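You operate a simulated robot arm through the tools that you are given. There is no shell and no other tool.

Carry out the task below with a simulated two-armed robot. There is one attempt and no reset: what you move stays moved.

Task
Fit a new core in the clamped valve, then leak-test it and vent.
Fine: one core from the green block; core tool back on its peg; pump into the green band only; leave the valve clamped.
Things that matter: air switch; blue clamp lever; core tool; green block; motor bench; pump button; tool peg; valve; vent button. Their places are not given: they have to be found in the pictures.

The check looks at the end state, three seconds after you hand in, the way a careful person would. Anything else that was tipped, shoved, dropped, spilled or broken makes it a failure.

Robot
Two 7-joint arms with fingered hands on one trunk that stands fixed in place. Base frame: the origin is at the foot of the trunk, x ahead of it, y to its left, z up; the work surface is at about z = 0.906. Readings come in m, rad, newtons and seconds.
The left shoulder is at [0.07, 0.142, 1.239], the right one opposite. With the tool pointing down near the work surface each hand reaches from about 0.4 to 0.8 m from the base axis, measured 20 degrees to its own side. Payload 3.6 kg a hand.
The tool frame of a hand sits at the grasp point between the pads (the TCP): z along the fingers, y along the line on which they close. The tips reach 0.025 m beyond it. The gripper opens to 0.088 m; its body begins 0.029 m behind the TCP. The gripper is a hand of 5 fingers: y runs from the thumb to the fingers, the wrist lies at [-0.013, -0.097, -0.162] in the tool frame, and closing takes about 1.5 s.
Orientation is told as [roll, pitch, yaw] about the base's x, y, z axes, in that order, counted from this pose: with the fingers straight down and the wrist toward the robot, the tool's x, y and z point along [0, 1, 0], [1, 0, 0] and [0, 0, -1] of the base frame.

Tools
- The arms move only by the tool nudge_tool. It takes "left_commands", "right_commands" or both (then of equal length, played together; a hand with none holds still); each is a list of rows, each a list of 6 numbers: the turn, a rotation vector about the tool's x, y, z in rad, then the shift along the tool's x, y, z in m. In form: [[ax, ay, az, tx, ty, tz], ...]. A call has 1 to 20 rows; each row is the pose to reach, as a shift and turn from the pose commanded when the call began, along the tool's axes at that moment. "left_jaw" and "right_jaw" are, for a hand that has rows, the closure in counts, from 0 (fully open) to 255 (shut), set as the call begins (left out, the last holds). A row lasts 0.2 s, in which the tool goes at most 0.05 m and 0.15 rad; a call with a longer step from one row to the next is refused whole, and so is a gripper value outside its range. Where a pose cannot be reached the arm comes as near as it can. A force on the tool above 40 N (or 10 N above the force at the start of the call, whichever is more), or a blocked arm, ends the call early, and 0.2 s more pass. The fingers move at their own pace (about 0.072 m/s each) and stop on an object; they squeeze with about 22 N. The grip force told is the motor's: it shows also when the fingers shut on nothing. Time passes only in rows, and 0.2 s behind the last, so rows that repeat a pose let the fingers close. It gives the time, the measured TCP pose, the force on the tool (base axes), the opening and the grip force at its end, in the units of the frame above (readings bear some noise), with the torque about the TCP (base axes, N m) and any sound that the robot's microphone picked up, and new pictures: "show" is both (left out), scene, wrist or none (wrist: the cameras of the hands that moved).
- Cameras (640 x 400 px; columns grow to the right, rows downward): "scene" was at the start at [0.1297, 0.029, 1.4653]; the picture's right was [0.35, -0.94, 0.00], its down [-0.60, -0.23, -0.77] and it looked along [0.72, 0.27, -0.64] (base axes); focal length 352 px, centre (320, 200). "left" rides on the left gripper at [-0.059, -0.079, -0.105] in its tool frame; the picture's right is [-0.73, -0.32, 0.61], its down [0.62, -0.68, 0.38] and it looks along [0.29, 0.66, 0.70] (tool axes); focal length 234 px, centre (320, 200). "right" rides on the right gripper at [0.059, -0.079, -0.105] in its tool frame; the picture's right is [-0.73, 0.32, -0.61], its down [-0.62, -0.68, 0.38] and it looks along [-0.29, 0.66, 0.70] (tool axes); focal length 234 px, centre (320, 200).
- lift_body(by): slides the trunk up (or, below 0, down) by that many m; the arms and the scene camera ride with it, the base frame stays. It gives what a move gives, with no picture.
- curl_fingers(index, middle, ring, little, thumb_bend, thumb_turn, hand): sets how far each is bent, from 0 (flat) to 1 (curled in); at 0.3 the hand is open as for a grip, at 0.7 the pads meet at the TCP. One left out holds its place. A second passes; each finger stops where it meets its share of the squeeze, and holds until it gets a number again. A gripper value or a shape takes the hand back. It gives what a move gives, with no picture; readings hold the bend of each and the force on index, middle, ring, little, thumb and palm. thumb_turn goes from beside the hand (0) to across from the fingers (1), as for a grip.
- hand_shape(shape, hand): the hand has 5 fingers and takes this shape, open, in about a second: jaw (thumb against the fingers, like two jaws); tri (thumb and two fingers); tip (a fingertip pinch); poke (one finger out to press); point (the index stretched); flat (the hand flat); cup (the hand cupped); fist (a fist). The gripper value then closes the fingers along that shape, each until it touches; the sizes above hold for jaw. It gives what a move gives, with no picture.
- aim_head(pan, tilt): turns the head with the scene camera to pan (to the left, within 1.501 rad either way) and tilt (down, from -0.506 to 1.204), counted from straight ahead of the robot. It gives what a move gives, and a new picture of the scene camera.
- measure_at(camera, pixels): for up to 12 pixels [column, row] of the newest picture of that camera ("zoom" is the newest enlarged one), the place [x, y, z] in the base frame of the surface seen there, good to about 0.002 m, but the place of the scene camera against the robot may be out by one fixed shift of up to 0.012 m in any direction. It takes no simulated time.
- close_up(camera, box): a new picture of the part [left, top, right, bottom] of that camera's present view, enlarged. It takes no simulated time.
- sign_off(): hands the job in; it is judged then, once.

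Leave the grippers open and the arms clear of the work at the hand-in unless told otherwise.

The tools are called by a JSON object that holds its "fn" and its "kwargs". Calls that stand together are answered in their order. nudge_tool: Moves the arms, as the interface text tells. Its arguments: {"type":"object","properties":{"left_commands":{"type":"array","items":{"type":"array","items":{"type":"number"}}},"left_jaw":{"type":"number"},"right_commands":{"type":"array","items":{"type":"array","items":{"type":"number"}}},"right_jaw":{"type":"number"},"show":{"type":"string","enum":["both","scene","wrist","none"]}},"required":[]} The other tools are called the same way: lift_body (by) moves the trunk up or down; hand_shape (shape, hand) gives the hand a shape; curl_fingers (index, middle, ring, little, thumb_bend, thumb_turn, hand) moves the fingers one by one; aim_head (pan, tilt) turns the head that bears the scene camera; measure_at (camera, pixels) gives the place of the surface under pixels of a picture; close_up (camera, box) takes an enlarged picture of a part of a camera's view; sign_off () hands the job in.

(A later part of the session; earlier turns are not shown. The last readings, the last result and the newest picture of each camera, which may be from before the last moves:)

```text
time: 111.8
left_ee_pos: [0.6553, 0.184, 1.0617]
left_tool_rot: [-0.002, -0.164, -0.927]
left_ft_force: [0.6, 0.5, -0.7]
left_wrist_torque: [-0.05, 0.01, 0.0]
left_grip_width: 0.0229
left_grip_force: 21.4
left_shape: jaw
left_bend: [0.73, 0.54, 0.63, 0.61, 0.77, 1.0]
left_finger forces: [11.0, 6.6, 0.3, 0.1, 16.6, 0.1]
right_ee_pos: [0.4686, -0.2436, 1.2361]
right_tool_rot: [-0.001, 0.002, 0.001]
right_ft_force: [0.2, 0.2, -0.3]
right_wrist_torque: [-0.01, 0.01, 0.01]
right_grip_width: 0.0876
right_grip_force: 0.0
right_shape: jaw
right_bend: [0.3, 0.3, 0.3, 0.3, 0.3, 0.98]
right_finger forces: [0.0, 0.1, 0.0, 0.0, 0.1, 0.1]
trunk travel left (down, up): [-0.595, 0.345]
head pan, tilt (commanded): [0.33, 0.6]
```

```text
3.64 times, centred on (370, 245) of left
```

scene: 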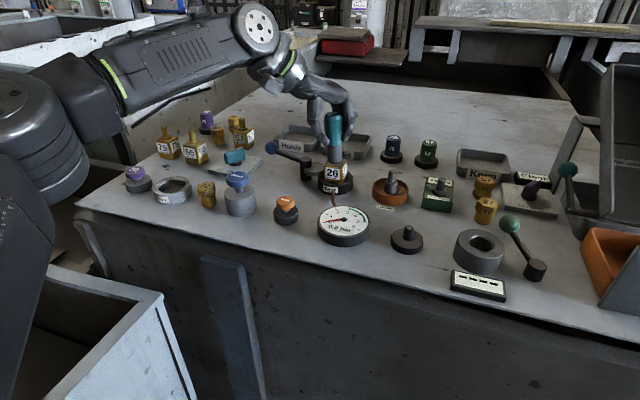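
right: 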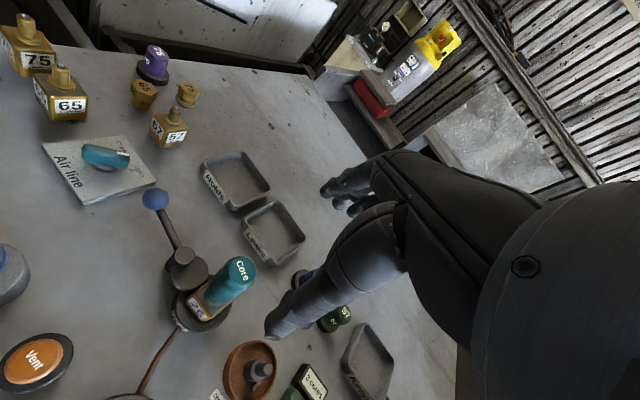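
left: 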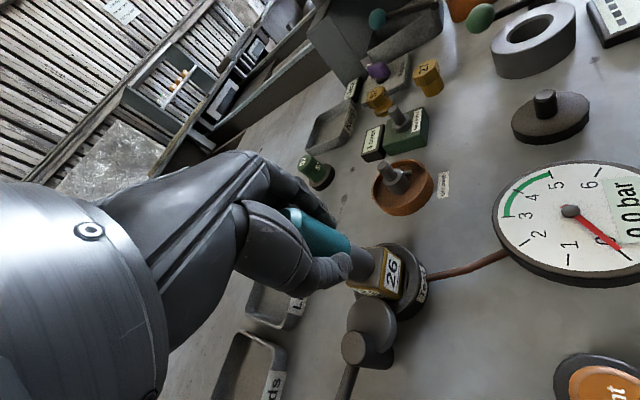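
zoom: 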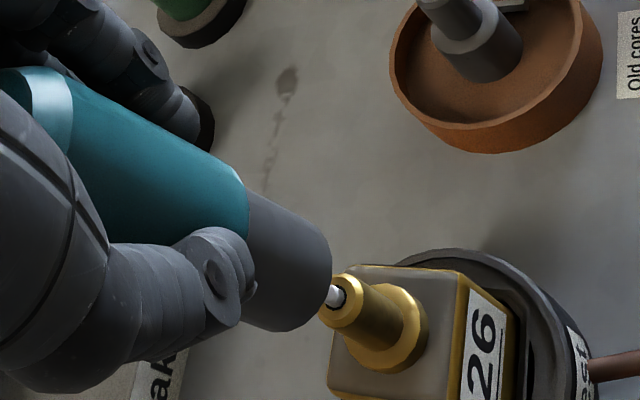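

The valve's stem now shows a pale core pin. I'll raise another 4 cm with the trunk, then carry the tool with the left hand toward the peg and see if it reaches at this trunk height.

{"fn": "lift_body", "kwargs": {"by": 0.04}}

{"fn": "nudge_tool", "kwargs": {"left_commands": [[0, 0, 0, -0.0364, 0.0101, 0.0017], [0, 0, 0, -0.0728, 0.0201, 0.0033], [0, 0, 0, -0.1092, 0.0302, 0.005], [0, 0, 0, -0.1456, 0.0402, 0.0066], [0, 0, 0, -0.182, 0.0503, 0.0083], [0, 0, 0, -0.182, 0.0503, 0.0083]], "show": "both"}}

```text
time: 112.6
left_ee_pos: [0.6532, 0.1836, 1.1016]
left_tool_rot: [-0.003, -0.164, -0.928]
left_ft_force: [0.2, -1.2, -1.0]
left_wrist_torque: [-0.01, 0.01, -0.02]
left_grip_width: 0.0231
left_grip_force: 22.2
left_shape: jaw
left_bend: [0.73, 0.54, 0.63, 0.61, 0.77, 1.0]
left_finger forces: [11.0, 6.7, 0.3, 0.0, 16.8, 0.0]
right_ee_pos: [0.4673, -0.245, 1.2746]
right_tool_rot: [-0.001, 0.0, -0.001]
right_ft_force: [-0.6, 0.6, 0.3]
right_wrist_torque: [0.03, 0.0, 0.01]
right_grip_width: 0.0878
right_grip_force: 0.1
right_shape: jaw
right_bend: [0.3, 0.3, 0.3, 0.3, 0.3, 0.98]
right_finger forces: [0.0, 0.0, 0.0, 0.0, 0.1, 0.1]
trunk travel left (down, up): [-0.635, 0.305]
head pan, tilt (commanded): [0.33, 0.6]
```

```text
time: 114.0
left_ee_pos: [0.54, 0.035, 1.1]
left_tool_rot: [-0.002, -0.166, -0.926]
left_ft_force: [0.3, 1.2, -1.0]
left_wrist_torque: [0.01, 0.01, 0.0]
left_grip_width: 0.0228
left_grip_force: 22.3
left_shape: jaw
left_bend: [0.73, 0.54, 0.64, 0.61, 0.77, 1.0]
left_finger forces: [9.9, 6.3, 1.5, 0.0, 17.1, 0.1]
right_ee_pos: [0.4691, -0.2441, 1.2763]
right_tool_rot: [0.001, 0.002, 0.0]
right_ft_force: [-0.1, 0.2, 0.2]
right_wrist_torque: [-0.02, -0.02, -0.04]
right_grip_width: 0.0877
right_grip_force: 0.0
right_shape: jaw
right_bend: [0.3, 0.3, 0.3, 0.3, 0.3, 0.98]
right_finger forces: [0.0, 0.0, 0.0, 0.1, 0.0, 0.1]
trunk travel left (down, up): [-0.635, 0.305]
head pan, tilt (commanded): [0.33, 0.6]
```

scene: 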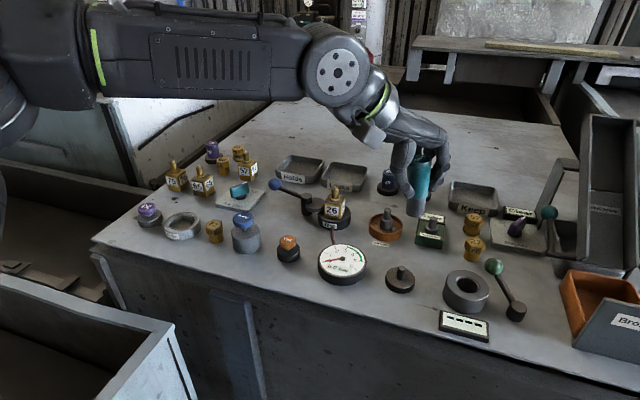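
left: 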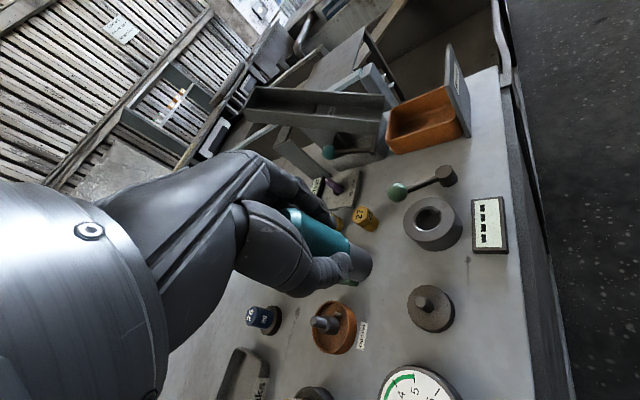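

The left hand reaches the peg area fine now. I'll enlarge the tool's lower end and the peg in the left and scene views and measure.

{"fn": "close_up", "kwargs": {"camera": "scene", "box": [360, 170, 460, 300]}}

{"fn": "close_up", "kwargs": {"camera": "left", "box": [320, 220, 480, 340]}}

{"fn": "measure_at", "kwargs": {"camera": "zoom", "pixels": [[345, 274], [330, 275], [358, 275], [345, 262], [345, 288], [120, 130], [160, 165], [190, 140], [130, 170], [60, 80], [30, 60], [100, 60]]}}

```text
3.08 times, centred on (410, 235) of scene
```

zoom: 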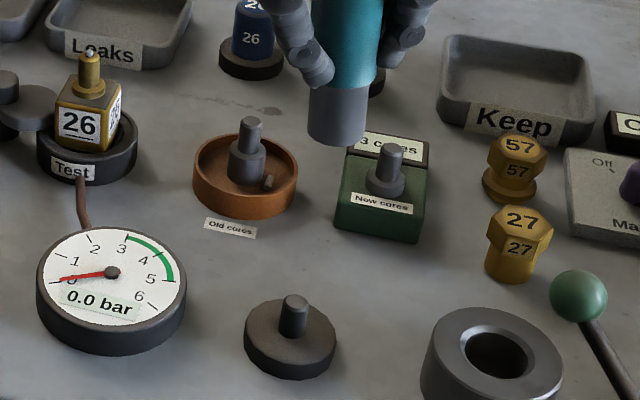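

```text
3.33 times, centred on (400, 280) of left
```

zoom: 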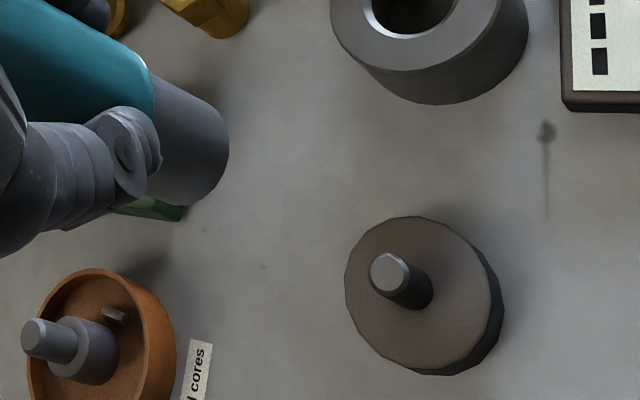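

```text
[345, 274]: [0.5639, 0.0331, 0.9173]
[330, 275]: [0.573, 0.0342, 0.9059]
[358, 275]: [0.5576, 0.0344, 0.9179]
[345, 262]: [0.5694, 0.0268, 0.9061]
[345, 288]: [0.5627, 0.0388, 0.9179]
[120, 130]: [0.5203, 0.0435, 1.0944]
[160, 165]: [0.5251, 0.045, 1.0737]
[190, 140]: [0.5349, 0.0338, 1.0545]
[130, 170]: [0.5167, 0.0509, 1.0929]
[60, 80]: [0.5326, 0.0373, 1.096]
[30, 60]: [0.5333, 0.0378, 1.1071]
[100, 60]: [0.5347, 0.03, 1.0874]
```

I'll read the peg post top at (390,273) and the tool shaft and rim points.

{"fn": "measure_at", "kwargs": {"camera": "zoom", "pixels": [[390, 273], [374, 271], [406, 276], [391, 258], [387, 289], [170, 130], [180, 170], [200, 110], [215, 140], [210, 170], [190, 195], [222, 155]]}}

```text
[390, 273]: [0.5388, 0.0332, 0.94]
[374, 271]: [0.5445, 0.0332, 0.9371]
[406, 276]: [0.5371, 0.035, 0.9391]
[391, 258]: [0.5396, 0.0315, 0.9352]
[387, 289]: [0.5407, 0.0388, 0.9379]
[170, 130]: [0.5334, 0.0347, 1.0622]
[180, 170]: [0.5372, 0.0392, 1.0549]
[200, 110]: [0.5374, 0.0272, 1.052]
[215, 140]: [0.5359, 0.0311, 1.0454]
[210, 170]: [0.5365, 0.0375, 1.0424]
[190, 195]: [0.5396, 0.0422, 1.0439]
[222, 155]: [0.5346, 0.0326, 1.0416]
```

The tool's lower end is at about (0.5497,0.033) and the peg post at (0.540,0.0343). I'll shift (−9.7,+1) mm and then lower with the trunk by 0.08, leaving the bottom about 18 mm above the post.

{"fn": "nudge_tool", "kwargs": {"left_commands": [[0, 0, 0, -0.0036, -0.0033, -0.0005], [0, 0, 0, -0.0072, -0.0065, -0.0011], [0, 0, 0, -0.0072, -0.0065, -0.0011]], "show": "none"}}

{"fn": "lift_body", "kwargs": {"by": -0.075}}

{"fn": "close_up", "kwargs": {"camera": "left", "box": [330, 230, 450, 320]}}

{"fn": "measure_at", "kwargs": {"camera": "zoom", "pixels": [[200, 120], [230, 150], [220, 190], [180, 170], [250, 170], [240, 210], [200, 230], [300, 260], [320, 280], [350, 230], [280, 300], [260, 250]]}}

{"fn": "close_up", "kwargs": {"camera": "scene", "box": [360, 150, 450, 270]}}

```text
time: 114.8
left_ee_pos: [0.5305, 0.0357, 1.101]
left_tool_rot: [-0.001, -0.162, -0.927]
left_ft_force: [0.2, -0.1, -0.2]
left_wrist_torque: [0.01, 0.01, -0.04]
left_grip_width: 0.0229
left_grip_force: 22.1
left_shape: jaw
left_bend: [0.73, 0.54, 0.64, 0.61, 0.77, 1.0]
left_finger forces: [9.9, 6.3, 1.4, 0.0, 17.2, 0.1]
right_ee_pos: [0.4681, -0.2444, 1.2765]
right_tool_rot: [0.0, 0.002, 0.0]
right_ft_force: [0.2, -0.2, 0.3]
right_wrist_torque: [0.01, 0.04, 0.0]
right_grip_width: 0.0877
right_grip_force: 0.0
right_shape: jaw
right_bend: [0.3, 0.3, 0.3, 0.3, 0.3, 0.98]
right_finger forces: [0.0, 0.0, 0.1, 0.0, 0.0, 0.0]
trunk travel left (down, up): [-0.635, 0.305]
head pan, tilt (commanded): [0.33, 0.6]
```

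```text
time: 115.9
left_ee_pos: [0.5281, 0.0349, 1.0259]
left_tool_rot: [-0.002, -0.166, -0.927]
left_ft_force: [-0.3, -0.4, -1.3]
left_wrist_torque: [-0.03, 0.01, 0.03]
left_grip_width: 0.0231
left_grip_force: 21.6
left_shape: jaw
left_bend: [0.73, 0.54, 0.64, 0.61, 0.77, 1.0]
left_finger forces: [10.0, 6.2, 1.4, 0.1, 17.1, 0.1]
right_ee_pos: [0.4684, -0.2453, 1.202]
right_tool_rot: [0.0, 0.002, 0.0]
right_ft_force: [-0.3, 0.9, 0.2]
right_wrist_torque: [0.03, -0.01, 0.0]
right_grip_width: 0.0878
right_grip_force: 0.0
right_shape: jaw
right_bend: [0.3, 0.3, 0.3, 0.3, 0.3, 0.98]
right_finger forces: [0.1, 0.0, 0.1, 0.0, 0.0, 0.1]
trunk travel left (down, up): [-0.56, 0.38]
head pan, tilt (commanded): [0.33, 0.6]
```

```text
4.44 times, centred on (390, 275) of left
```

zoom: 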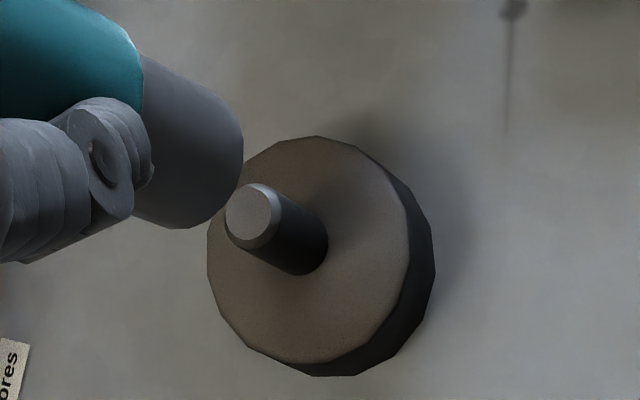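

```text
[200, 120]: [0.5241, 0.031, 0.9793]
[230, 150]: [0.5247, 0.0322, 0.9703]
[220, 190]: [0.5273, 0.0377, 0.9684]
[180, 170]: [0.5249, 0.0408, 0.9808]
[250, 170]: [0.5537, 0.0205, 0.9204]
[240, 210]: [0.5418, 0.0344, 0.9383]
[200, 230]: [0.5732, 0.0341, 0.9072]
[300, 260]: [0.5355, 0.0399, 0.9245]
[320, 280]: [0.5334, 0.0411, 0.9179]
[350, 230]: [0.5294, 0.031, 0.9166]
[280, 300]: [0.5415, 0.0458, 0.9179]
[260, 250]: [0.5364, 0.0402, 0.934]
```

```text
3.33 times, centred on (405, 210) of scene
```

zoom: 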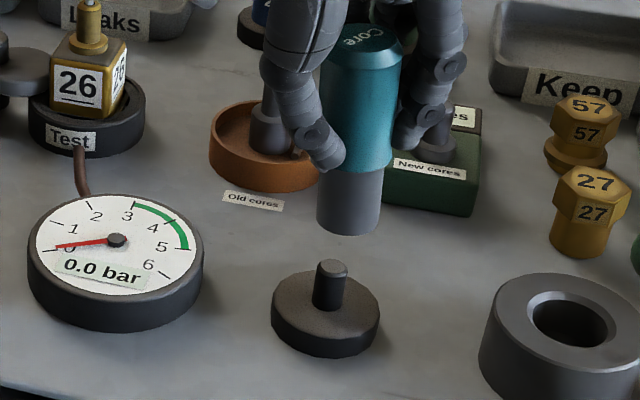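

The two views disagree a bit, so I'll measure tool rim and post in this scene enlargement.

{"fn": "measure_at", "kwargs": {"camera": "zoom", "pixels": [[331, 267], [322, 268], [340, 268], [331, 290], [320, 222], [335, 230], [350, 232], [365, 231], [379, 225], [350, 200], [335, 200], [368, 200]]}}

```text
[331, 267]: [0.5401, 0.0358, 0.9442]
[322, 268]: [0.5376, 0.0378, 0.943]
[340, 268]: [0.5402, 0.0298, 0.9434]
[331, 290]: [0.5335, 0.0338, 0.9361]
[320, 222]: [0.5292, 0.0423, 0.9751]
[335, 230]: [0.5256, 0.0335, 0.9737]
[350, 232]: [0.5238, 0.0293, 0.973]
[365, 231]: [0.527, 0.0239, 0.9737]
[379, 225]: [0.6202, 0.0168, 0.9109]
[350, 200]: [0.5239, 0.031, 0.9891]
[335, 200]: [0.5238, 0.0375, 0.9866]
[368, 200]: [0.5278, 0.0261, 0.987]
```

Scene measurement puts the tool at (0.538,0.033) against the post at (0.540,0.034), agreeing with the left camera. I'll check the tool's tilt by its top disc at (367,38).

{"fn": "measure_at", "kwargs": {"camera": "zoom", "pixels": [[365, 38], [352, 40], [385, 36], [366, 30], [368, 48], [345, 100], [365, 100], [390, 100], [360, 140], [380, 140]]}}

```text
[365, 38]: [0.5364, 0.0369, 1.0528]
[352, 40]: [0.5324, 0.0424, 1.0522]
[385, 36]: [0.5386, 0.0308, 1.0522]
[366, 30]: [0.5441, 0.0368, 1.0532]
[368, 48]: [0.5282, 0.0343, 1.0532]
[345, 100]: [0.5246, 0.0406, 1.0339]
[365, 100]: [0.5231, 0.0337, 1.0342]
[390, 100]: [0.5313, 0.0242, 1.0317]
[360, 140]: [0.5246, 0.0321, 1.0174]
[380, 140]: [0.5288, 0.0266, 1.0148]
```

The tool is nearly upright. I'll shift (+2,+1) mm and lower another 0.018 with the trunk, then check just above the post.

{"fn": "nudge_tool", "kwargs": {"left_commands": [[0, 0, 0, 0.0022, 0.0004, 0.0001], [0, 0, 0, 0.0022, 0.0004, 0.0001]], "show": "none"}}

{"fn": "lift_body", "kwargs": {"by": -0.018}}

{"fn": "close_up", "kwargs": {"camera": "left", "box": [330, 230, 450, 320]}}

{"fn": "close_up", "kwargs": {"camera": "scene", "box": [370, 150, 440, 250]}}

{"fn": "measure_at", "kwargs": {"camera": "zoom", "pixels": [[290, 330], [280, 285], [300, 290], [320, 290], [340, 285], [355, 278], [300, 250], [320, 250], [345, 250]]}}

```text
time: 116.5
left_ee_pos: [0.5313, 0.0374, 1.0264]
left_tool_rot: [-0.002, -0.165, -0.928]
left_ft_force: [0.0, 0.3, -0.2]
left_wrist_torque: [0.02, 0.0, -0.04]
left_grip_width: 0.0229
left_grip_force: 22.5
left_shape: jaw
left_bend: [0.73, 0.54, 0.64, 0.61, 0.77, 1.0]
left_finger forces: [9.9, 6.4, 1.5, 0.0, 17.1, 0.0]
right_ee_pos: [0.4674, -0.2459, 1.2023]
right_tool_rot: [-0.001, 0.002, -0.001]
right_ft_force: [0.1, 0.2, 1.0]
right_wrist_torque: [0.0, -0.02, 0.01]
right_grip_width: 0.088
right_grip_force: 0.0
right_shape: jaw
right_bend: [0.3, 0.3, 0.3, 0.3, 0.3, 0.98]
right_finger forces: [0.1, 0.0, 0.1, 0.1, 0.1, 0.1]
trunk travel left (down, up): [-0.56, 0.38]
head pan, tilt (commanded): [0.33, 0.6]
```

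```text
time: 117.2
left_ee_pos: [0.5319, 0.0371, 1.0082]
left_tool_rot: [-0.003, -0.166, -0.93]
left_ft_force: [0.3, 0.2, -1.1]
left_wrist_torque: [-0.04, 0.02, 0.04]
left_grip_width: 0.023
left_grip_force: 22.1
left_shape: jaw
left_bend: [0.73, 0.54, 0.64, 0.61, 0.77, 1.0]
left_finger forces: [9.9, 6.4, 1.5, 0.1, 17.1, 0.0]
right_ee_pos: [0.4675, -0.2449, 1.1837]
right_tool_rot: [0.0, 0.001, 0.001]
right_ft_force: [-0.5, 0.2, -0.7]
right_wrist_torque: [0.0, -0.03, 0.02]
right_grip_width: 0.0876
right_grip_force: 0.0
right_shape: jaw
right_bend: [0.3, 0.3, 0.3, 0.3, 0.3, 0.98]
right_finger forces: [0.0, 0.0, 0.1, 0.0, 0.0, 0.0]
trunk travel left (down, up): [-0.542, 0.398]
head pan, tilt (commanded): [0.33, 0.6]
```

```text
4.44 times, centred on (390, 275) of left
```

zoom: 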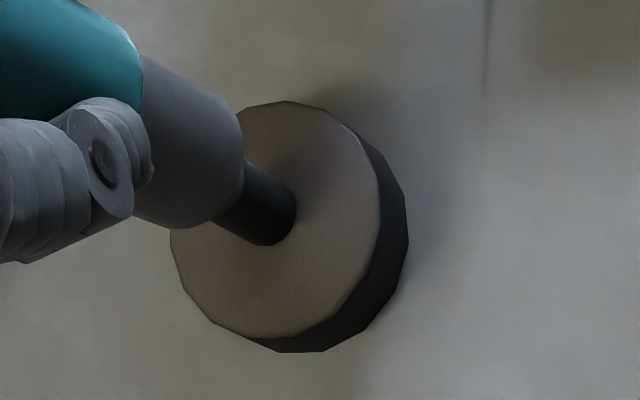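

```text
4.00 times, centred on (405, 200) of scene
```

zoom: 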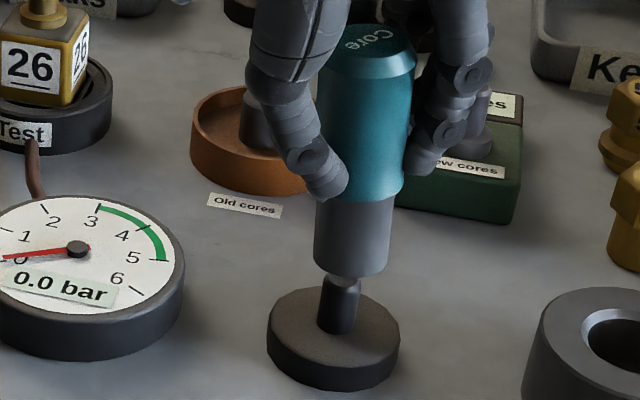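

```text
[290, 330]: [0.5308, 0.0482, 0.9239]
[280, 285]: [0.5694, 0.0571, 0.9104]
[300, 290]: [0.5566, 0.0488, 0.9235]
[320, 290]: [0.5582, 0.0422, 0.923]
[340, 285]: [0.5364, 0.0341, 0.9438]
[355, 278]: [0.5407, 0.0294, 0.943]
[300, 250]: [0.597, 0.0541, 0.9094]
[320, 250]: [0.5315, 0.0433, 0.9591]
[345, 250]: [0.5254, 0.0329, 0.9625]
```

Very close now; both views suggest about 1.8 mm more to +y. I'll shift that, then lower by 0.012 with the trunk and check forces.

{"fn": "nudge_tool", "kwargs": {"left_commands": [[0, 0, 0, 0.0011, -0.0014, -0.0002], [0, 0, 0, 0.0011, -0.0014, -0.0002]], "show": "none"}}

{"fn": "lift_body", "kwargs": {"by": -0.012}}

{"fn": "close_up", "kwargs": {"camera": "left", "box": [330, 230, 450, 320]}}

{"fn": "close_up", "kwargs": {"camera": "scene", "box": [370, 150, 440, 250]}}

```text
time: 117.8
left_ee_pos: [0.5318, 0.0387, 1.0087]
left_tool_rot: [-0.002, -0.165, -0.929]
left_ft_force: [0.8, -0.5, -1.1]
left_wrist_torque: [0.0, 0.02, -0.06]
left_grip_width: 0.023
left_grip_force: 22.3
left_shape: jaw
left_bend: [0.73, 0.54, 0.64, 0.61, 0.77, 1.0]
left_finger forces: [9.8, 6.3, 1.5, 0.0, 17.1, 0.0]
right_ee_pos: [0.4677, -0.2456, 1.1826]
right_tool_rot: [-0.001, 0.001, 0.001]
right_ft_force: [-0.5, -0.1, -0.1]
right_wrist_torque: [0.01, 0.03, 0.01]
right_grip_width: 0.0877
right_grip_force: 0.0
right_shape: jaw
right_bend: [0.3, 0.3, 0.3, 0.3, 0.3, 0.98]
right_finger forces: [0.0, 0.1, 0.1, 0.1, 0.1, 0.0]
trunk travel left (down, up): [-0.542, 0.398]
head pan, tilt (commanded): [0.33, 0.6]
```

```text
time: 118.4
left_ee_pos: [0.534, 0.0392, 0.9951]
left_tool_rot: [-0.002, -0.167, -0.928]
left_ft_force: [-0.6, 0.2, -1.7]
left_wrist_torque: [-0.02, 0.03, 0.0]
left_grip_width: 0.0232
left_grip_force: 22.1
left_shape: jaw
left_bend: [0.73, 0.54, 0.64, 0.61, 0.77, 1.0]
left_finger forces: [9.9, 6.4, 1.4, 0.0, 17.1, 0.0]
right_ee_pos: [0.4669, -0.2449, 1.1718]
right_tool_rot: [-0.001, 0.004, 0.001]
right_ft_force: [1.5, 1.2, -0.5]
right_wrist_torque: [-0.04, -0.01, -0.02]
right_grip_width: 0.0877
right_grip_force: 0.1
right_shape: jaw
right_bend: [0.3, 0.3, 0.3, 0.3, 0.3, 0.98]
right_finger forces: [0.0, 0.0, 0.0, 0.0, 0.0, 0.0]
trunk travel left (down, up): [-0.53, 0.41]
head pan, tilt (commanded): [0.33, 0.6]
```

```text
4.44 times, centred on (390, 275) of left
```

zoom: 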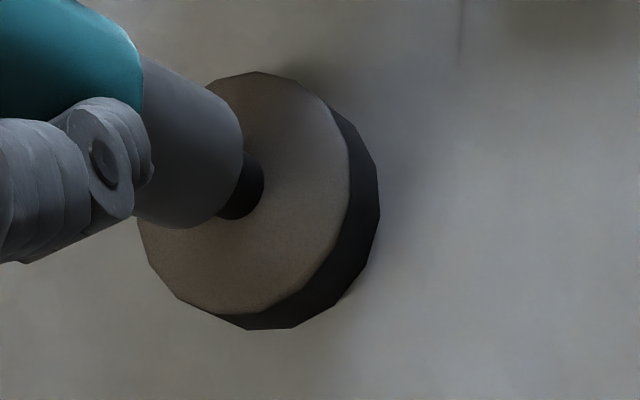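

```text
4.00 times, centred on (405, 200) of scene
```

zoom: 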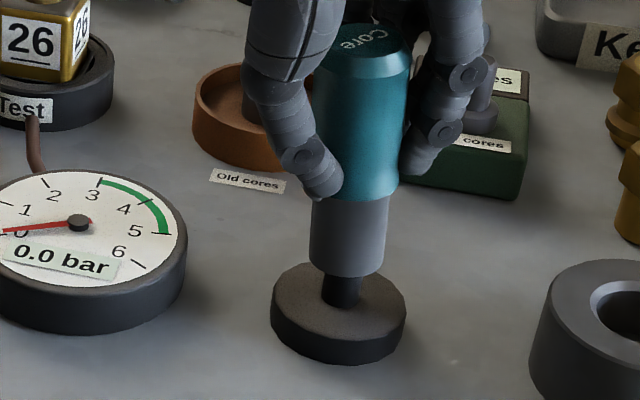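

It has gone over the post without force. I'll lower another 0.010, then finish in small steps.

{"fn": "lift_body", "kwargs": {"by": -0.01}}

{"fn": "close_up", "kwargs": {"camera": "scene", "box": [370, 150, 440, 250]}}

{"fn": "close_up", "kwargs": {"camera": "left", "box": [330, 230, 450, 320]}}

```text
time: 118.9
left_ee_pos: [0.5319, 0.0391, 0.9862]
left_tool_rot: [-0.001, -0.166, -0.929]
left_ft_force: [-0.4, -0.2, -0.7]
left_wrist_torque: [0.02, -0.01, 0.01]
left_grip_width: 0.023
left_grip_force: 21.7
left_shape: jaw
left_bend: [0.73, 0.54, 0.64, 0.61, 0.77, 1.0]
left_finger forces: [9.8, 6.3, 1.4, 0.1, 17.1, 0.0]
right_ee_pos: [0.468, -0.2449, 1.1609]
right_tool_rot: [0.001, 0.001, -0.001]
right_ft_force: [0.6, -0.3, 0.2]
right_wrist_torque: [-0.02, -0.02, 0.08]
right_grip_width: 0.0876
right_grip_force: 0.1
right_shape: jaw
right_bend: [0.3, 0.3, 0.3, 0.3, 0.3, 0.98]
right_finger forces: [0.1, 0.0, 0.0, 0.0, 0.0, 0.0]
trunk travel left (down, up): [-0.52, 0.42]
head pan, tilt (commanded): [0.33, 0.6]
```

```text
4.00 times, centred on (405, 200) of scene
```

zoom: 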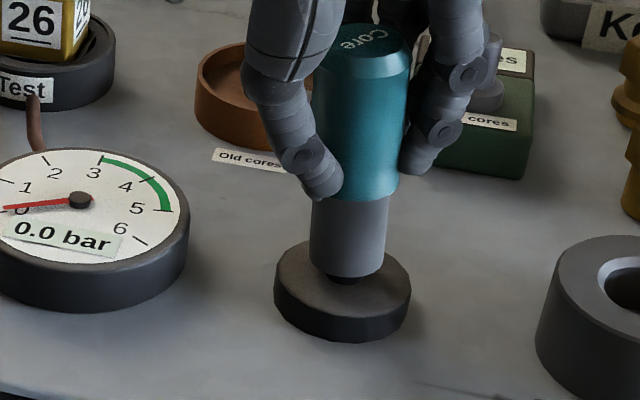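

```text
4.44 times, centred on (390, 275) of left
```

zoom: 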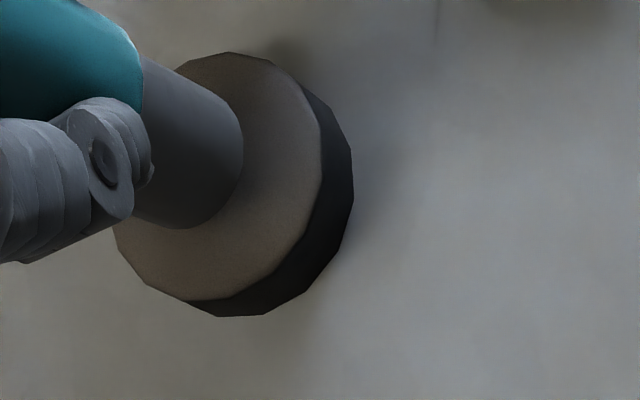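

The rim is about 5 mm above the disk. Lowering 4 mm, then 2 mm more.

{"fn": "lift_body", "kwargs": {"by": -0.004}}

{"fn": "lift_body", "kwargs": {"by": -0.002}}

{"fn": "close_up", "kwargs": {"camera": "scene", "box": [370, 140, 440, 240]}}

{"fn": "close_up", "kwargs": {"camera": "left", "box": [330, 230, 450, 320]}}

```text
time: 119.5
left_ee_pos: [0.5325, 0.0377, 0.982]
left_tool_rot: [-0.003, -0.167, -0.93]
left_ft_force: [0.8, 0.1, -0.8]
left_wrist_torque: [0.03, 0.0, 0.0]
left_grip_width: 0.0231
left_grip_force: 22.1
left_shape: jaw
left_bend: [0.73, 0.54, 0.64, 0.61, 0.77, 1.0]
left_finger forces: [9.8, 6.3, 1.5, 0.1, 17.1, 0.0]
right_ee_pos: [0.4671, -0.2447, 1.157]
right_tool_rot: [-0.001, 0.001, -0.001]
right_ft_force: [-0.8, 0.0, -0.6]
right_wrist_torque: [0.01, -0.02, -0.01]
right_grip_width: 0.0876
right_grip_force: 0.0
right_shape: jaw
right_bend: [0.3, 0.3, 0.3, 0.3, 0.3, 0.98]
right_finger forces: [0.0, 0.0, 0.1, 0.0, 0.0, 0.0]
trunk travel left (down, up): [-0.516, 0.424]
head pan, tilt (commanded): [0.33, 0.6]
```

```text
time: 120.0
left_ee_pos: [0.5329, 0.0389, 0.981]
left_tool_rot: [-0.002, -0.165, -0.929]
left_ft_force: [0.4, -1.0, -0.7]
left_wrist_torque: [-0.04, 0.01, 0.01]
left_grip_width: 0.0226
left_grip_force: 21.7
left_shape: jaw
left_bend: [0.73, 0.54, 0.64, 0.61, 0.77, 1.0]
left_finger forces: [9.7, 6.3, 1.5, 0.0, 17.1, 0.0]
right_ee_pos: [0.4671, -0.2455, 1.1549]
right_tool_rot: [0.0, 0.002, 0.002]
right_ft_force: [0.1, -0.1, -0.4]
right_wrist_torque: [0.02, 0.0, 0.0]
right_grip_width: 0.0875
right_grip_force: 0.1
right_shape: jaw
right_bend: [0.3, 0.3, 0.3, 0.3, 0.3, 0.98]
right_finger forces: [0.0, 0.0, 0.0, 0.0, 0.0, 0.0]
trunk travel left (down, up): [-0.514, 0.426]
head pan, tilt (commanded): [0.33, 0.6]
```

```text
4.00 times, centred on (405, 190) of scene
```

zoom: 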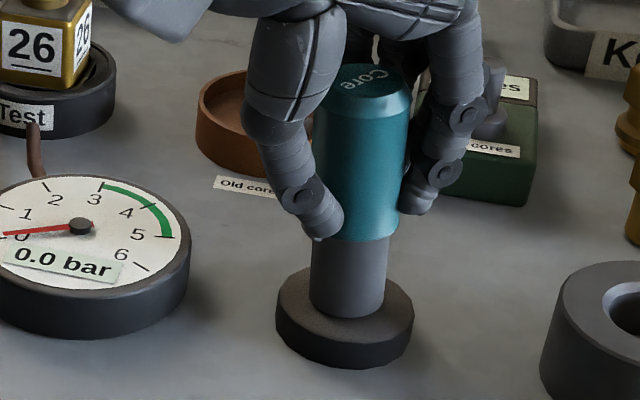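

```text
4.44 times, centred on (390, 275) of left
```

zoom: 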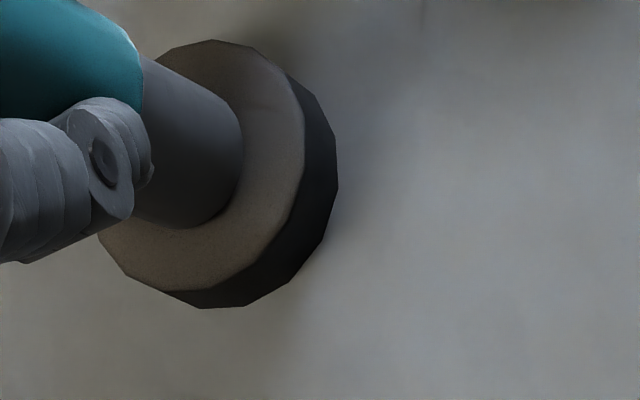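

Nearly touching. Another 2 mm.

{"fn": "lift_body", "kwargs": {"by": -0.002}}

{"fn": "lift_body", "kwargs": {"by": -0.0015}}

```text
time: 120.5
left_ee_pos: [0.5311, 0.0379, 0.9773]
left_tool_rot: [0.0, -0.167, -0.93]
left_ft_force: [0.5, -1.1, 1.9]
left_wrist_torque: [0.01, -0.02, -0.04]
left_grip_width: 0.0228
left_grip_force: 21.9
left_shape: jaw
left_bend: [0.73, 0.54, 0.64, 0.61, 0.77, 1.0]
left_finger forces: [10.3, 6.6, 1.5, 0.1, 17.5, 0.0]
right_ee_pos: [0.4662, -0.2457, 1.1528]
right_tool_rot: [-0.001, 0.0, 0.001]
right_ft_force: [-0.1, 0.1, 0.1]
right_wrist_torque: [0.01, -0.03, 0.0]
right_grip_width: 0.0878
right_grip_force: 0.1
right_shape: jaw
right_bend: [0.3, 0.3, 0.3, 0.3, 0.3, 0.98]
right_finger forces: [0.0, 0.1, 0.0, 0.0, 0.0, 0.0]
trunk travel left (down, up): [-0.512, 0.428]
head pan, tilt (commanded): [0.33, 0.6]
```

```text
time: 121.0
left_ee_pos: [0.5323, 0.0372, 0.9773]
left_tool_rot: [-0.001, -0.167, -0.928]
left_ft_force: [0.2, -1.7, 7.3]
left_wrist_torque: [-0.06, -0.01, -0.01]
left_grip_width: 0.0228
left_grip_force: 21.9
left_shape: jaw
left_bend: [0.73, 0.54, 0.64, 0.61, 0.77, 1.0]
left_finger forces: [11.7, 7.5, 1.6, 0.0, 18.1, 0.0]
right_ee_pos: [0.4659, -0.245, 1.1522]
right_tool_rot: [0.002, 0.001, 0.0]
right_ft_force: [0.1, -0.6, 0.0]
right_wrist_torque: [-0.01, 0.03, 0.0]
right_grip_width: 0.0876
right_grip_force: 0.0
right_shape: jaw
right_bend: [0.3, 0.3, 0.3, 0.3, 0.3, 0.98]
right_finger forces: [0.0, 0.1, 0.0, 0.1, 0.0, 0.1]
trunk travel left (down, up): [-0.511, 0.429]
head pan, tilt (commanded): [0.33, 0.6]
```

Seated at about 7 N. I'll relax 1 mm and open the left hand.

{"fn": "lift_body", "kwargs": {"by": 0.001}}

{"fn": "nudge_tool", "kwargs": {"left_commands": [[0, 0, 0, 0, 0, 0], [0, 0, 0, 0, 0, 0], [0, 0, 0, 0, 0, 0], [0, 0, 0, 0, 0, 0], [0, 0, 0, 0, 0, 0], [0, 0, 0, 0, 0, 0], [0, 0, 0, 0, 0, 0], [0, 0, 0, 0, 0, 0]], "left_jaw": 0, "show": "both"}}

{"fn": "close_up", "kwargs": {"camera": "scene", "box": [350, 110, 470, 260]}}

```text
time: 121.5
left_ee_pos: [0.5328, 0.0382, 0.9773]
left_tool_rot: [0.001, -0.166, -0.928]
left_ft_force: [0.2, -2.1, 6.0]
left_wrist_torque: [-0.05, -0.04, -0.06]
left_grip_width: 0.023
left_grip_force: 22.0
left_shape: jaw
left_bend: [0.73, 0.54, 0.64, 0.61, 0.77, 1.0]
left_finger forces: [11.3, 7.3, 1.7, 0.0, 17.9, 0.1]
right_ee_pos: [0.4679, -0.2466, 1.1539]
right_tool_rot: [0.002, 0.001, 0.002]
right_ft_force: [-0.4, -0.4, 0.4]
right_wrist_torque: [0.0, 0.02, -0.01]
right_grip_width: 0.0879
right_grip_force: 0.1
right_shape: jaw
right_bend: [0.3, 0.3, 0.3, 0.3, 0.3, 0.98]
right_finger forces: [0.1, 0.1, 0.0, 0.0, 0.1, 0.0]
trunk travel left (down, up): [-0.512, 0.428]
head pan, tilt (commanded): [0.33, 0.6]
```

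```text
time: 123.3
left_ee_pos: [0.5328, 0.0386, 0.9772]
left_tool_rot: [-0.002, -0.166, -0.93]
left_ft_force: [-0.1, 0.4, -0.5]
left_wrist_torque: [0.04, 0.0, -0.01]
left_grip_width: 0.0876
left_grip_force: 0.0
left_shape: jaw
left_bend: [0.3, 0.3, 0.3, 0.3, 0.3, 0.98]
left_finger forces: [0.0, 0.0, 0.1, 0.0, 0.0, 0.0]
right_ee_pos: [0.4668, -0.2448, 1.1525]
right_tool_rot: [0.001, 0.003, -0.001]
right_ft_force: [0.0, 0.7, 0.0]
right_wrist_torque: [-0.02, -0.01, -0.01]
right_grip_width: 0.0878
right_grip_force: 0.0
right_shape: jaw
right_bend: [0.3, 0.3, 0.3, 0.3, 0.3, 0.98]
right_finger forces: [0.1, 0.0, 0.0, 0.0, 0.0, 0.0]
trunk travel left (down, up): [-0.512, 0.428]
head pan, tilt (commanded): [0.33, 0.6]
```

scene: 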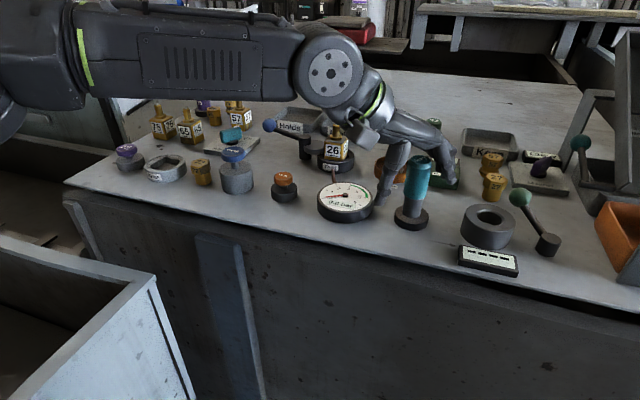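
left: 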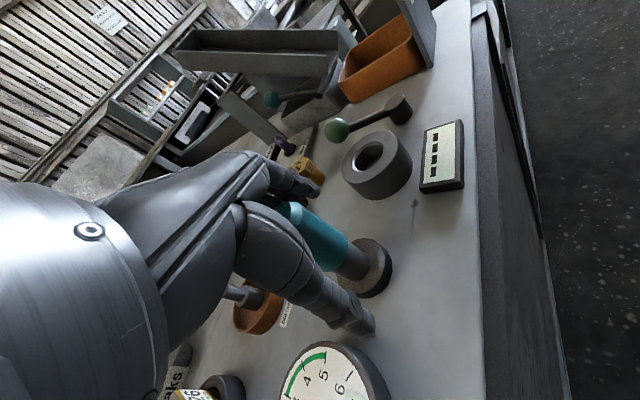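

```text
2.67 times, centred on (410, 185) of scene
```

zoom: 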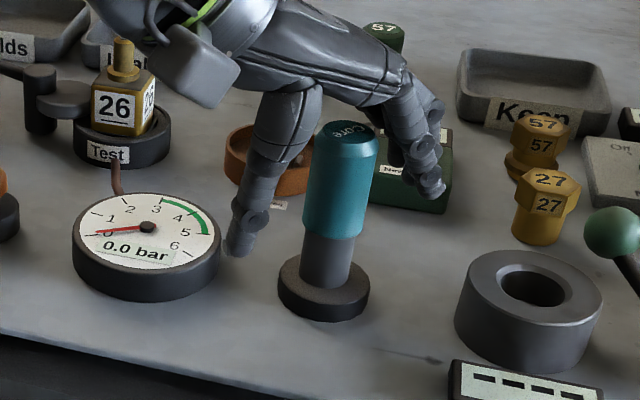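

The tool is on its peg and free. I'll lift both arms away with the trunk by 0.16.

{"fn": "lift_body", "kwargs": {"by": 0.16}}

{"fn": "close_up", "kwargs": {"camera": "scene", "box": [300, 150, 500, 320]}}

{"fn": "close_up", "kwargs": {"camera": "left", "box": [240, 200, 480, 380]}}

```text
time: 125.2
left_ee_pos: [0.5327, 0.0381, 1.137]
left_tool_rot: [-0.001, -0.164, -0.929]
left_ft_force: [0.2, -0.6, -0.1]
left_wrist_torque: [0.0, 0.01, 0.02]
left_grip_width: 0.0879
left_grip_force: 0.0
left_shape: jaw
left_bend: [0.3, 0.3, 0.3, 0.3, 0.3, 0.98]
left_finger forces: [0.1, 0.1, 0.0, 0.1, 0.0, 0.0]
right_ee_pos: [0.4687, -0.2462, 1.3135]
right_tool_rot: [-0.001, 0.001, 0.0]
right_ft_force: [0.1, 0.0, -0.4]
right_wrist_torque: [-0.03, 0.01, -0.01]
right_grip_width: 0.0877
right_grip_force: 0.0
right_shape: jaw
right_bend: [0.3, 0.3, 0.3, 0.3, 0.3, 0.98]
right_finger forces: [0.1, 0.1, 0.0, 0.1, 0.0, 0.0]
trunk travel left (down, up): [-0.672, 0.268]
head pan, tilt (commanded): [0.33, 0.6]
```

```text
2.35 times, centred on (400, 235) of scene
```

zoom: 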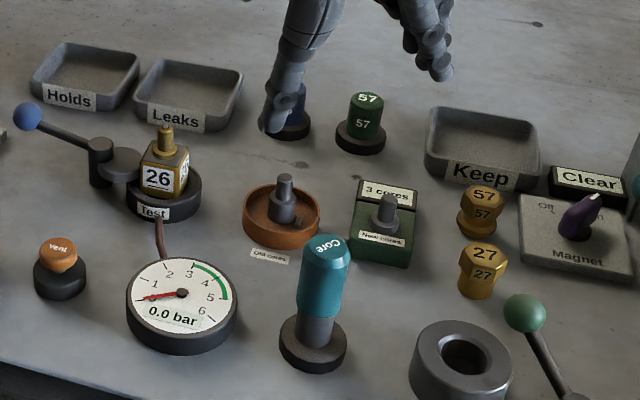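

```text
2.22 times, centred on (360, 290) of left
```

zoom: 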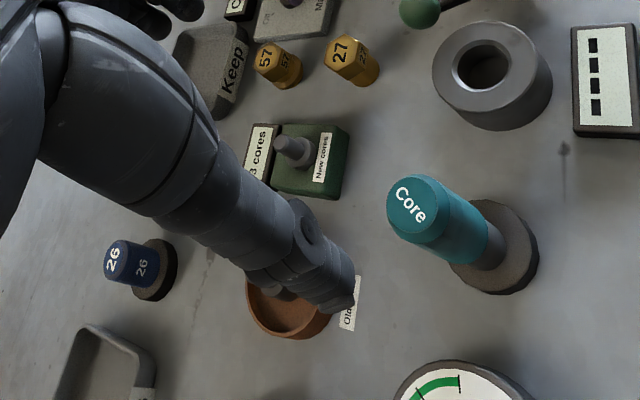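

All is in place: tool on its peg, block reads "3 cores", valve clamped. Next I'll bring the left hand over to the left side, undoing its tilt and yaw, to look at the air switch and buttons.

{"fn": "nudge_tool", "kwargs": {"left_commands": [[0.0275, 0, 0, 0.0167, -0.0294, -0.0155], [0.055, 0, 0, 0.0335, -0.0589, -0.0311], [0.0825, 0, 0, 0.0502, -0.0883, -0.0466], [0.11, 0, 0, 0.067, -0.1177, -0.0621], [0.1375, 0, 0, 0.0837, -0.1472, -0.0777], [0.165, 0, 0, 0.1005, -0.1766, -0.0932], [0.165, 0, 0, 0.1005, -0.1766, -0.0932]], "left_jaw": 0, "show": "none"}}

{"fn": "nudge_tool", "kwargs": {"left_commands": [[0, 0, -0.14, 0, 0, 0], [0, 0, -0.28, 0, 0, 0], [0, 0, -0.42, 0, 0, 0], [0, 0, -0.56, 0, 0, 0], [0, 0, -0.7, 0, 0, 0], [0, 0, -0.84, 0, 0, 0], [0, 0, -0.928, 0, 0, 0], [0, 0, -0.928, 0, 0, 0]], "show": "both"}}

```text
time: 126.8
left_ee_pos: [0.4979, 0.2529, 1.2016]
left_tool_rot: [-0.002, 0.0, -0.929]
left_ft_force: [0.9, 0.0, 0.6]
left_wrist_torque: [-0.01, 0.02, 0.0]
left_grip_width: 0.0877
left_grip_force: 0.0
left_shape: jaw
left_bend: [0.3, 0.3, 0.3, 0.3, 0.3, 0.98]
left_finger forces: [0.1, 0.0, 0.1, 0.0, 0.0, 0.1]
right_ee_pos: [0.4687, -0.2451, 1.3129]
right_tool_rot: [0.0, 0.002, -0.001]
right_ft_force: [-0.7, -0.1, 0.0]
right_wrist_torque: [-0.02, 0.02, -0.01]
right_grip_width: 0.0876
right_grip_force: 0.0
right_shape: jaw
right_bend: [0.3, 0.3, 0.3, 0.3, 0.3, 0.98]
right_finger forces: [0.1, 0.1, 0.1, 0.0, 0.0, 0.0]
trunk travel left (down, up): [-0.672, 0.268]
head pan, tilt (commanded): [0.33, 0.6]
```

```text
time: 128.6
left_ee_pos: [0.5, 0.2514, 1.2008]
left_tool_rot: [-0.002, 0.001, 0.002]
left_ft_force: [-0.8, 0.2, 0.5]
left_wrist_torque: [-0.01, -0.01, 0.0]
left_grip_width: 0.0875
left_grip_force: 0.0
left_shape: jaw
left_bend: [0.3, 0.3, 0.3, 0.3, 0.3, 0.98]
left_finger forces: [0.0, 0.1, 0.1, 0.1, 0.1, 0.0]
right_ee_pos: [0.4673, -0.2447, 1.3125]
right_tool_rot: [0.0, 0.002, 0.001]
right_ft_force: [-1.1, -0.2, -0.4]
right_wrist_torque: [-0.02, 0.0, 0.0]
right_grip_width: 0.088
right_grip_force: 0.0
right_shape: jaw
right_bend: [0.3, 0.3, 0.3, 0.3, 0.3, 0.98]
right_finger forces: [0.0, 0.0, 0.0, 0.0, 0.0, 0.0]
trunk travel left (down, up): [-0.672, 0.268]
head pan, tilt (commanded): [0.33, 0.6]
```

scene: 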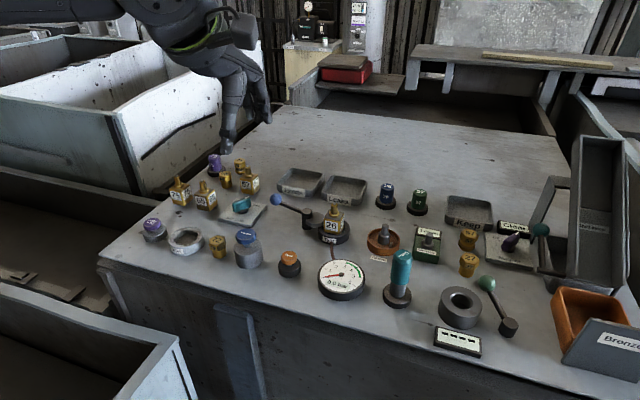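
left: 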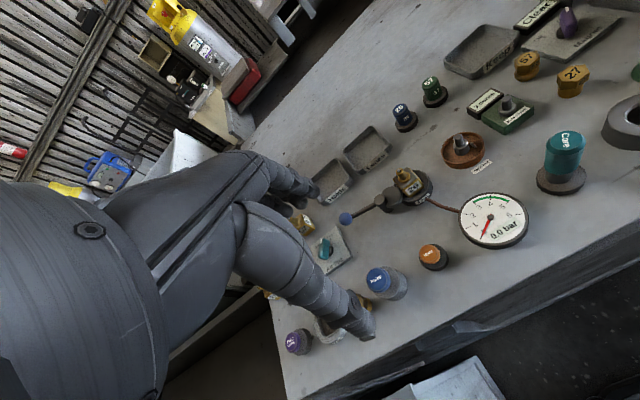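

Now close looks at the air switch, the valve and gauge, and the two buttons from the scene and left cameras.

{"fn": "close_up", "kwargs": {"camera": "left", "box": [290, 210, 370, 280]}}

{"fn": "close_up", "kwargs": {"camera": "scene", "box": [220, 190, 276, 232]}}

{"fn": "close_up", "kwargs": {"camera": "left", "box": [340, 150, 540, 310]}}

{"fn": "close_up", "kwargs": {"camera": "scene", "box": [290, 190, 370, 240]}}

```text
5.71 times, centred on (330, 245) of left
```

zoom: 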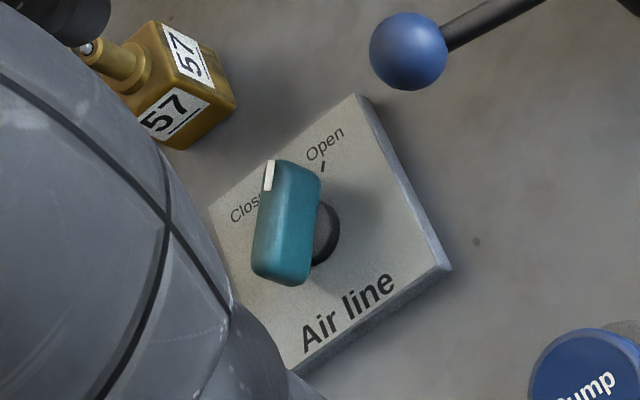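

```text
9.52 times, centred on (248, 211) of scene
```

zoom: 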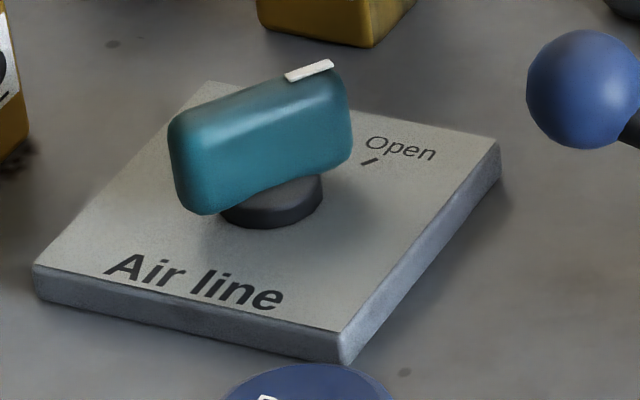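

```text
2.50 times, centred on (440, 230) of left
```

zoom: 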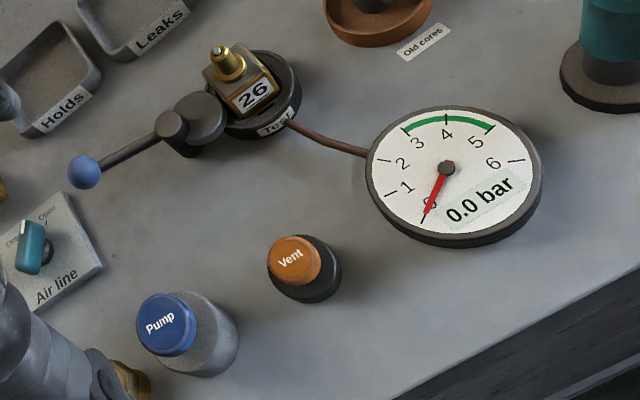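

```text
8.00 times, centred on (330, 215) of scene
```

zoom: 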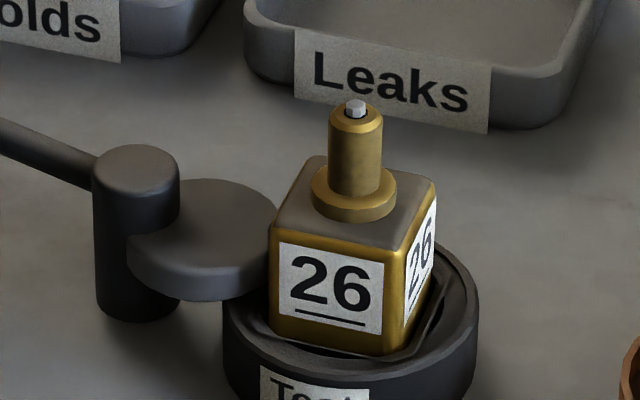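

The valve now shows its core pin. For the air switch I'll measure the pointer mark, the handle's other end, the "Open" tick and the plate, to tell which way it points.

{"fn": "close_up", "kwargs": {"camera": "left", "box": [305, 220, 369, 276]}}

{"fn": "measure_at", "kwargs": {"camera": "zoom", "pixels": [[180, 150], [185, 120], [170, 250], [240, 130], [260, 180], [230, 270], [265, 125], [295, 230], [350, 180], [330, 330]]}}

```text
7.14 times, centred on (337, 248) of left
```

zoom: 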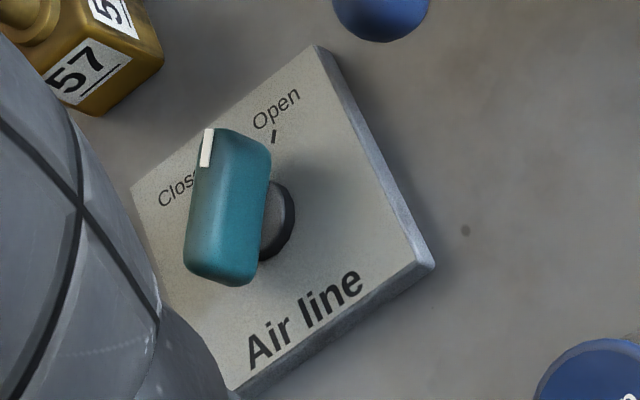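

```text
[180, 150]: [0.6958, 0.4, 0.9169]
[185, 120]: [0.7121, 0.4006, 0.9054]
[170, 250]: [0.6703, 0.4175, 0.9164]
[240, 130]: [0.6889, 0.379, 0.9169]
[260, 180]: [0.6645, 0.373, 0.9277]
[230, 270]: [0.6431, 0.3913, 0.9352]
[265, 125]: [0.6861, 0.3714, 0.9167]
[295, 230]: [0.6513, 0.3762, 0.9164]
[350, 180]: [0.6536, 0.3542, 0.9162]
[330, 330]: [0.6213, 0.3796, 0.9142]
```

I'll measure the exact mark (206,148), top face middle (215,205), other end (205,262), the Open tick (274,137) and the plate corners.

{"fn": "measure_at", "kwargs": {"camera": "zoom", "pixels": [[206, 138], [206, 160], [215, 205], [205, 262], [240, 150], [250, 200], [240, 265], [274, 137], [316, 52], [425, 258], [140, 192], [288, 215]]}}

```text
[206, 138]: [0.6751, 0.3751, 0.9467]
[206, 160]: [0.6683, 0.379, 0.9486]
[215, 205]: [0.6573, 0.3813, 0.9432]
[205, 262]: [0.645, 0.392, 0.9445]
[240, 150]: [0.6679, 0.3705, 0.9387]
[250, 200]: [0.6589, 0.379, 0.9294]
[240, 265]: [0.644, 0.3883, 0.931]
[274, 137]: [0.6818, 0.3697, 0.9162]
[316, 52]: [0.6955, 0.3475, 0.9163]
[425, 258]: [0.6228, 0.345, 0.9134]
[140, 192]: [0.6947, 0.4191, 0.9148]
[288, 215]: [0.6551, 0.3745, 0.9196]
```

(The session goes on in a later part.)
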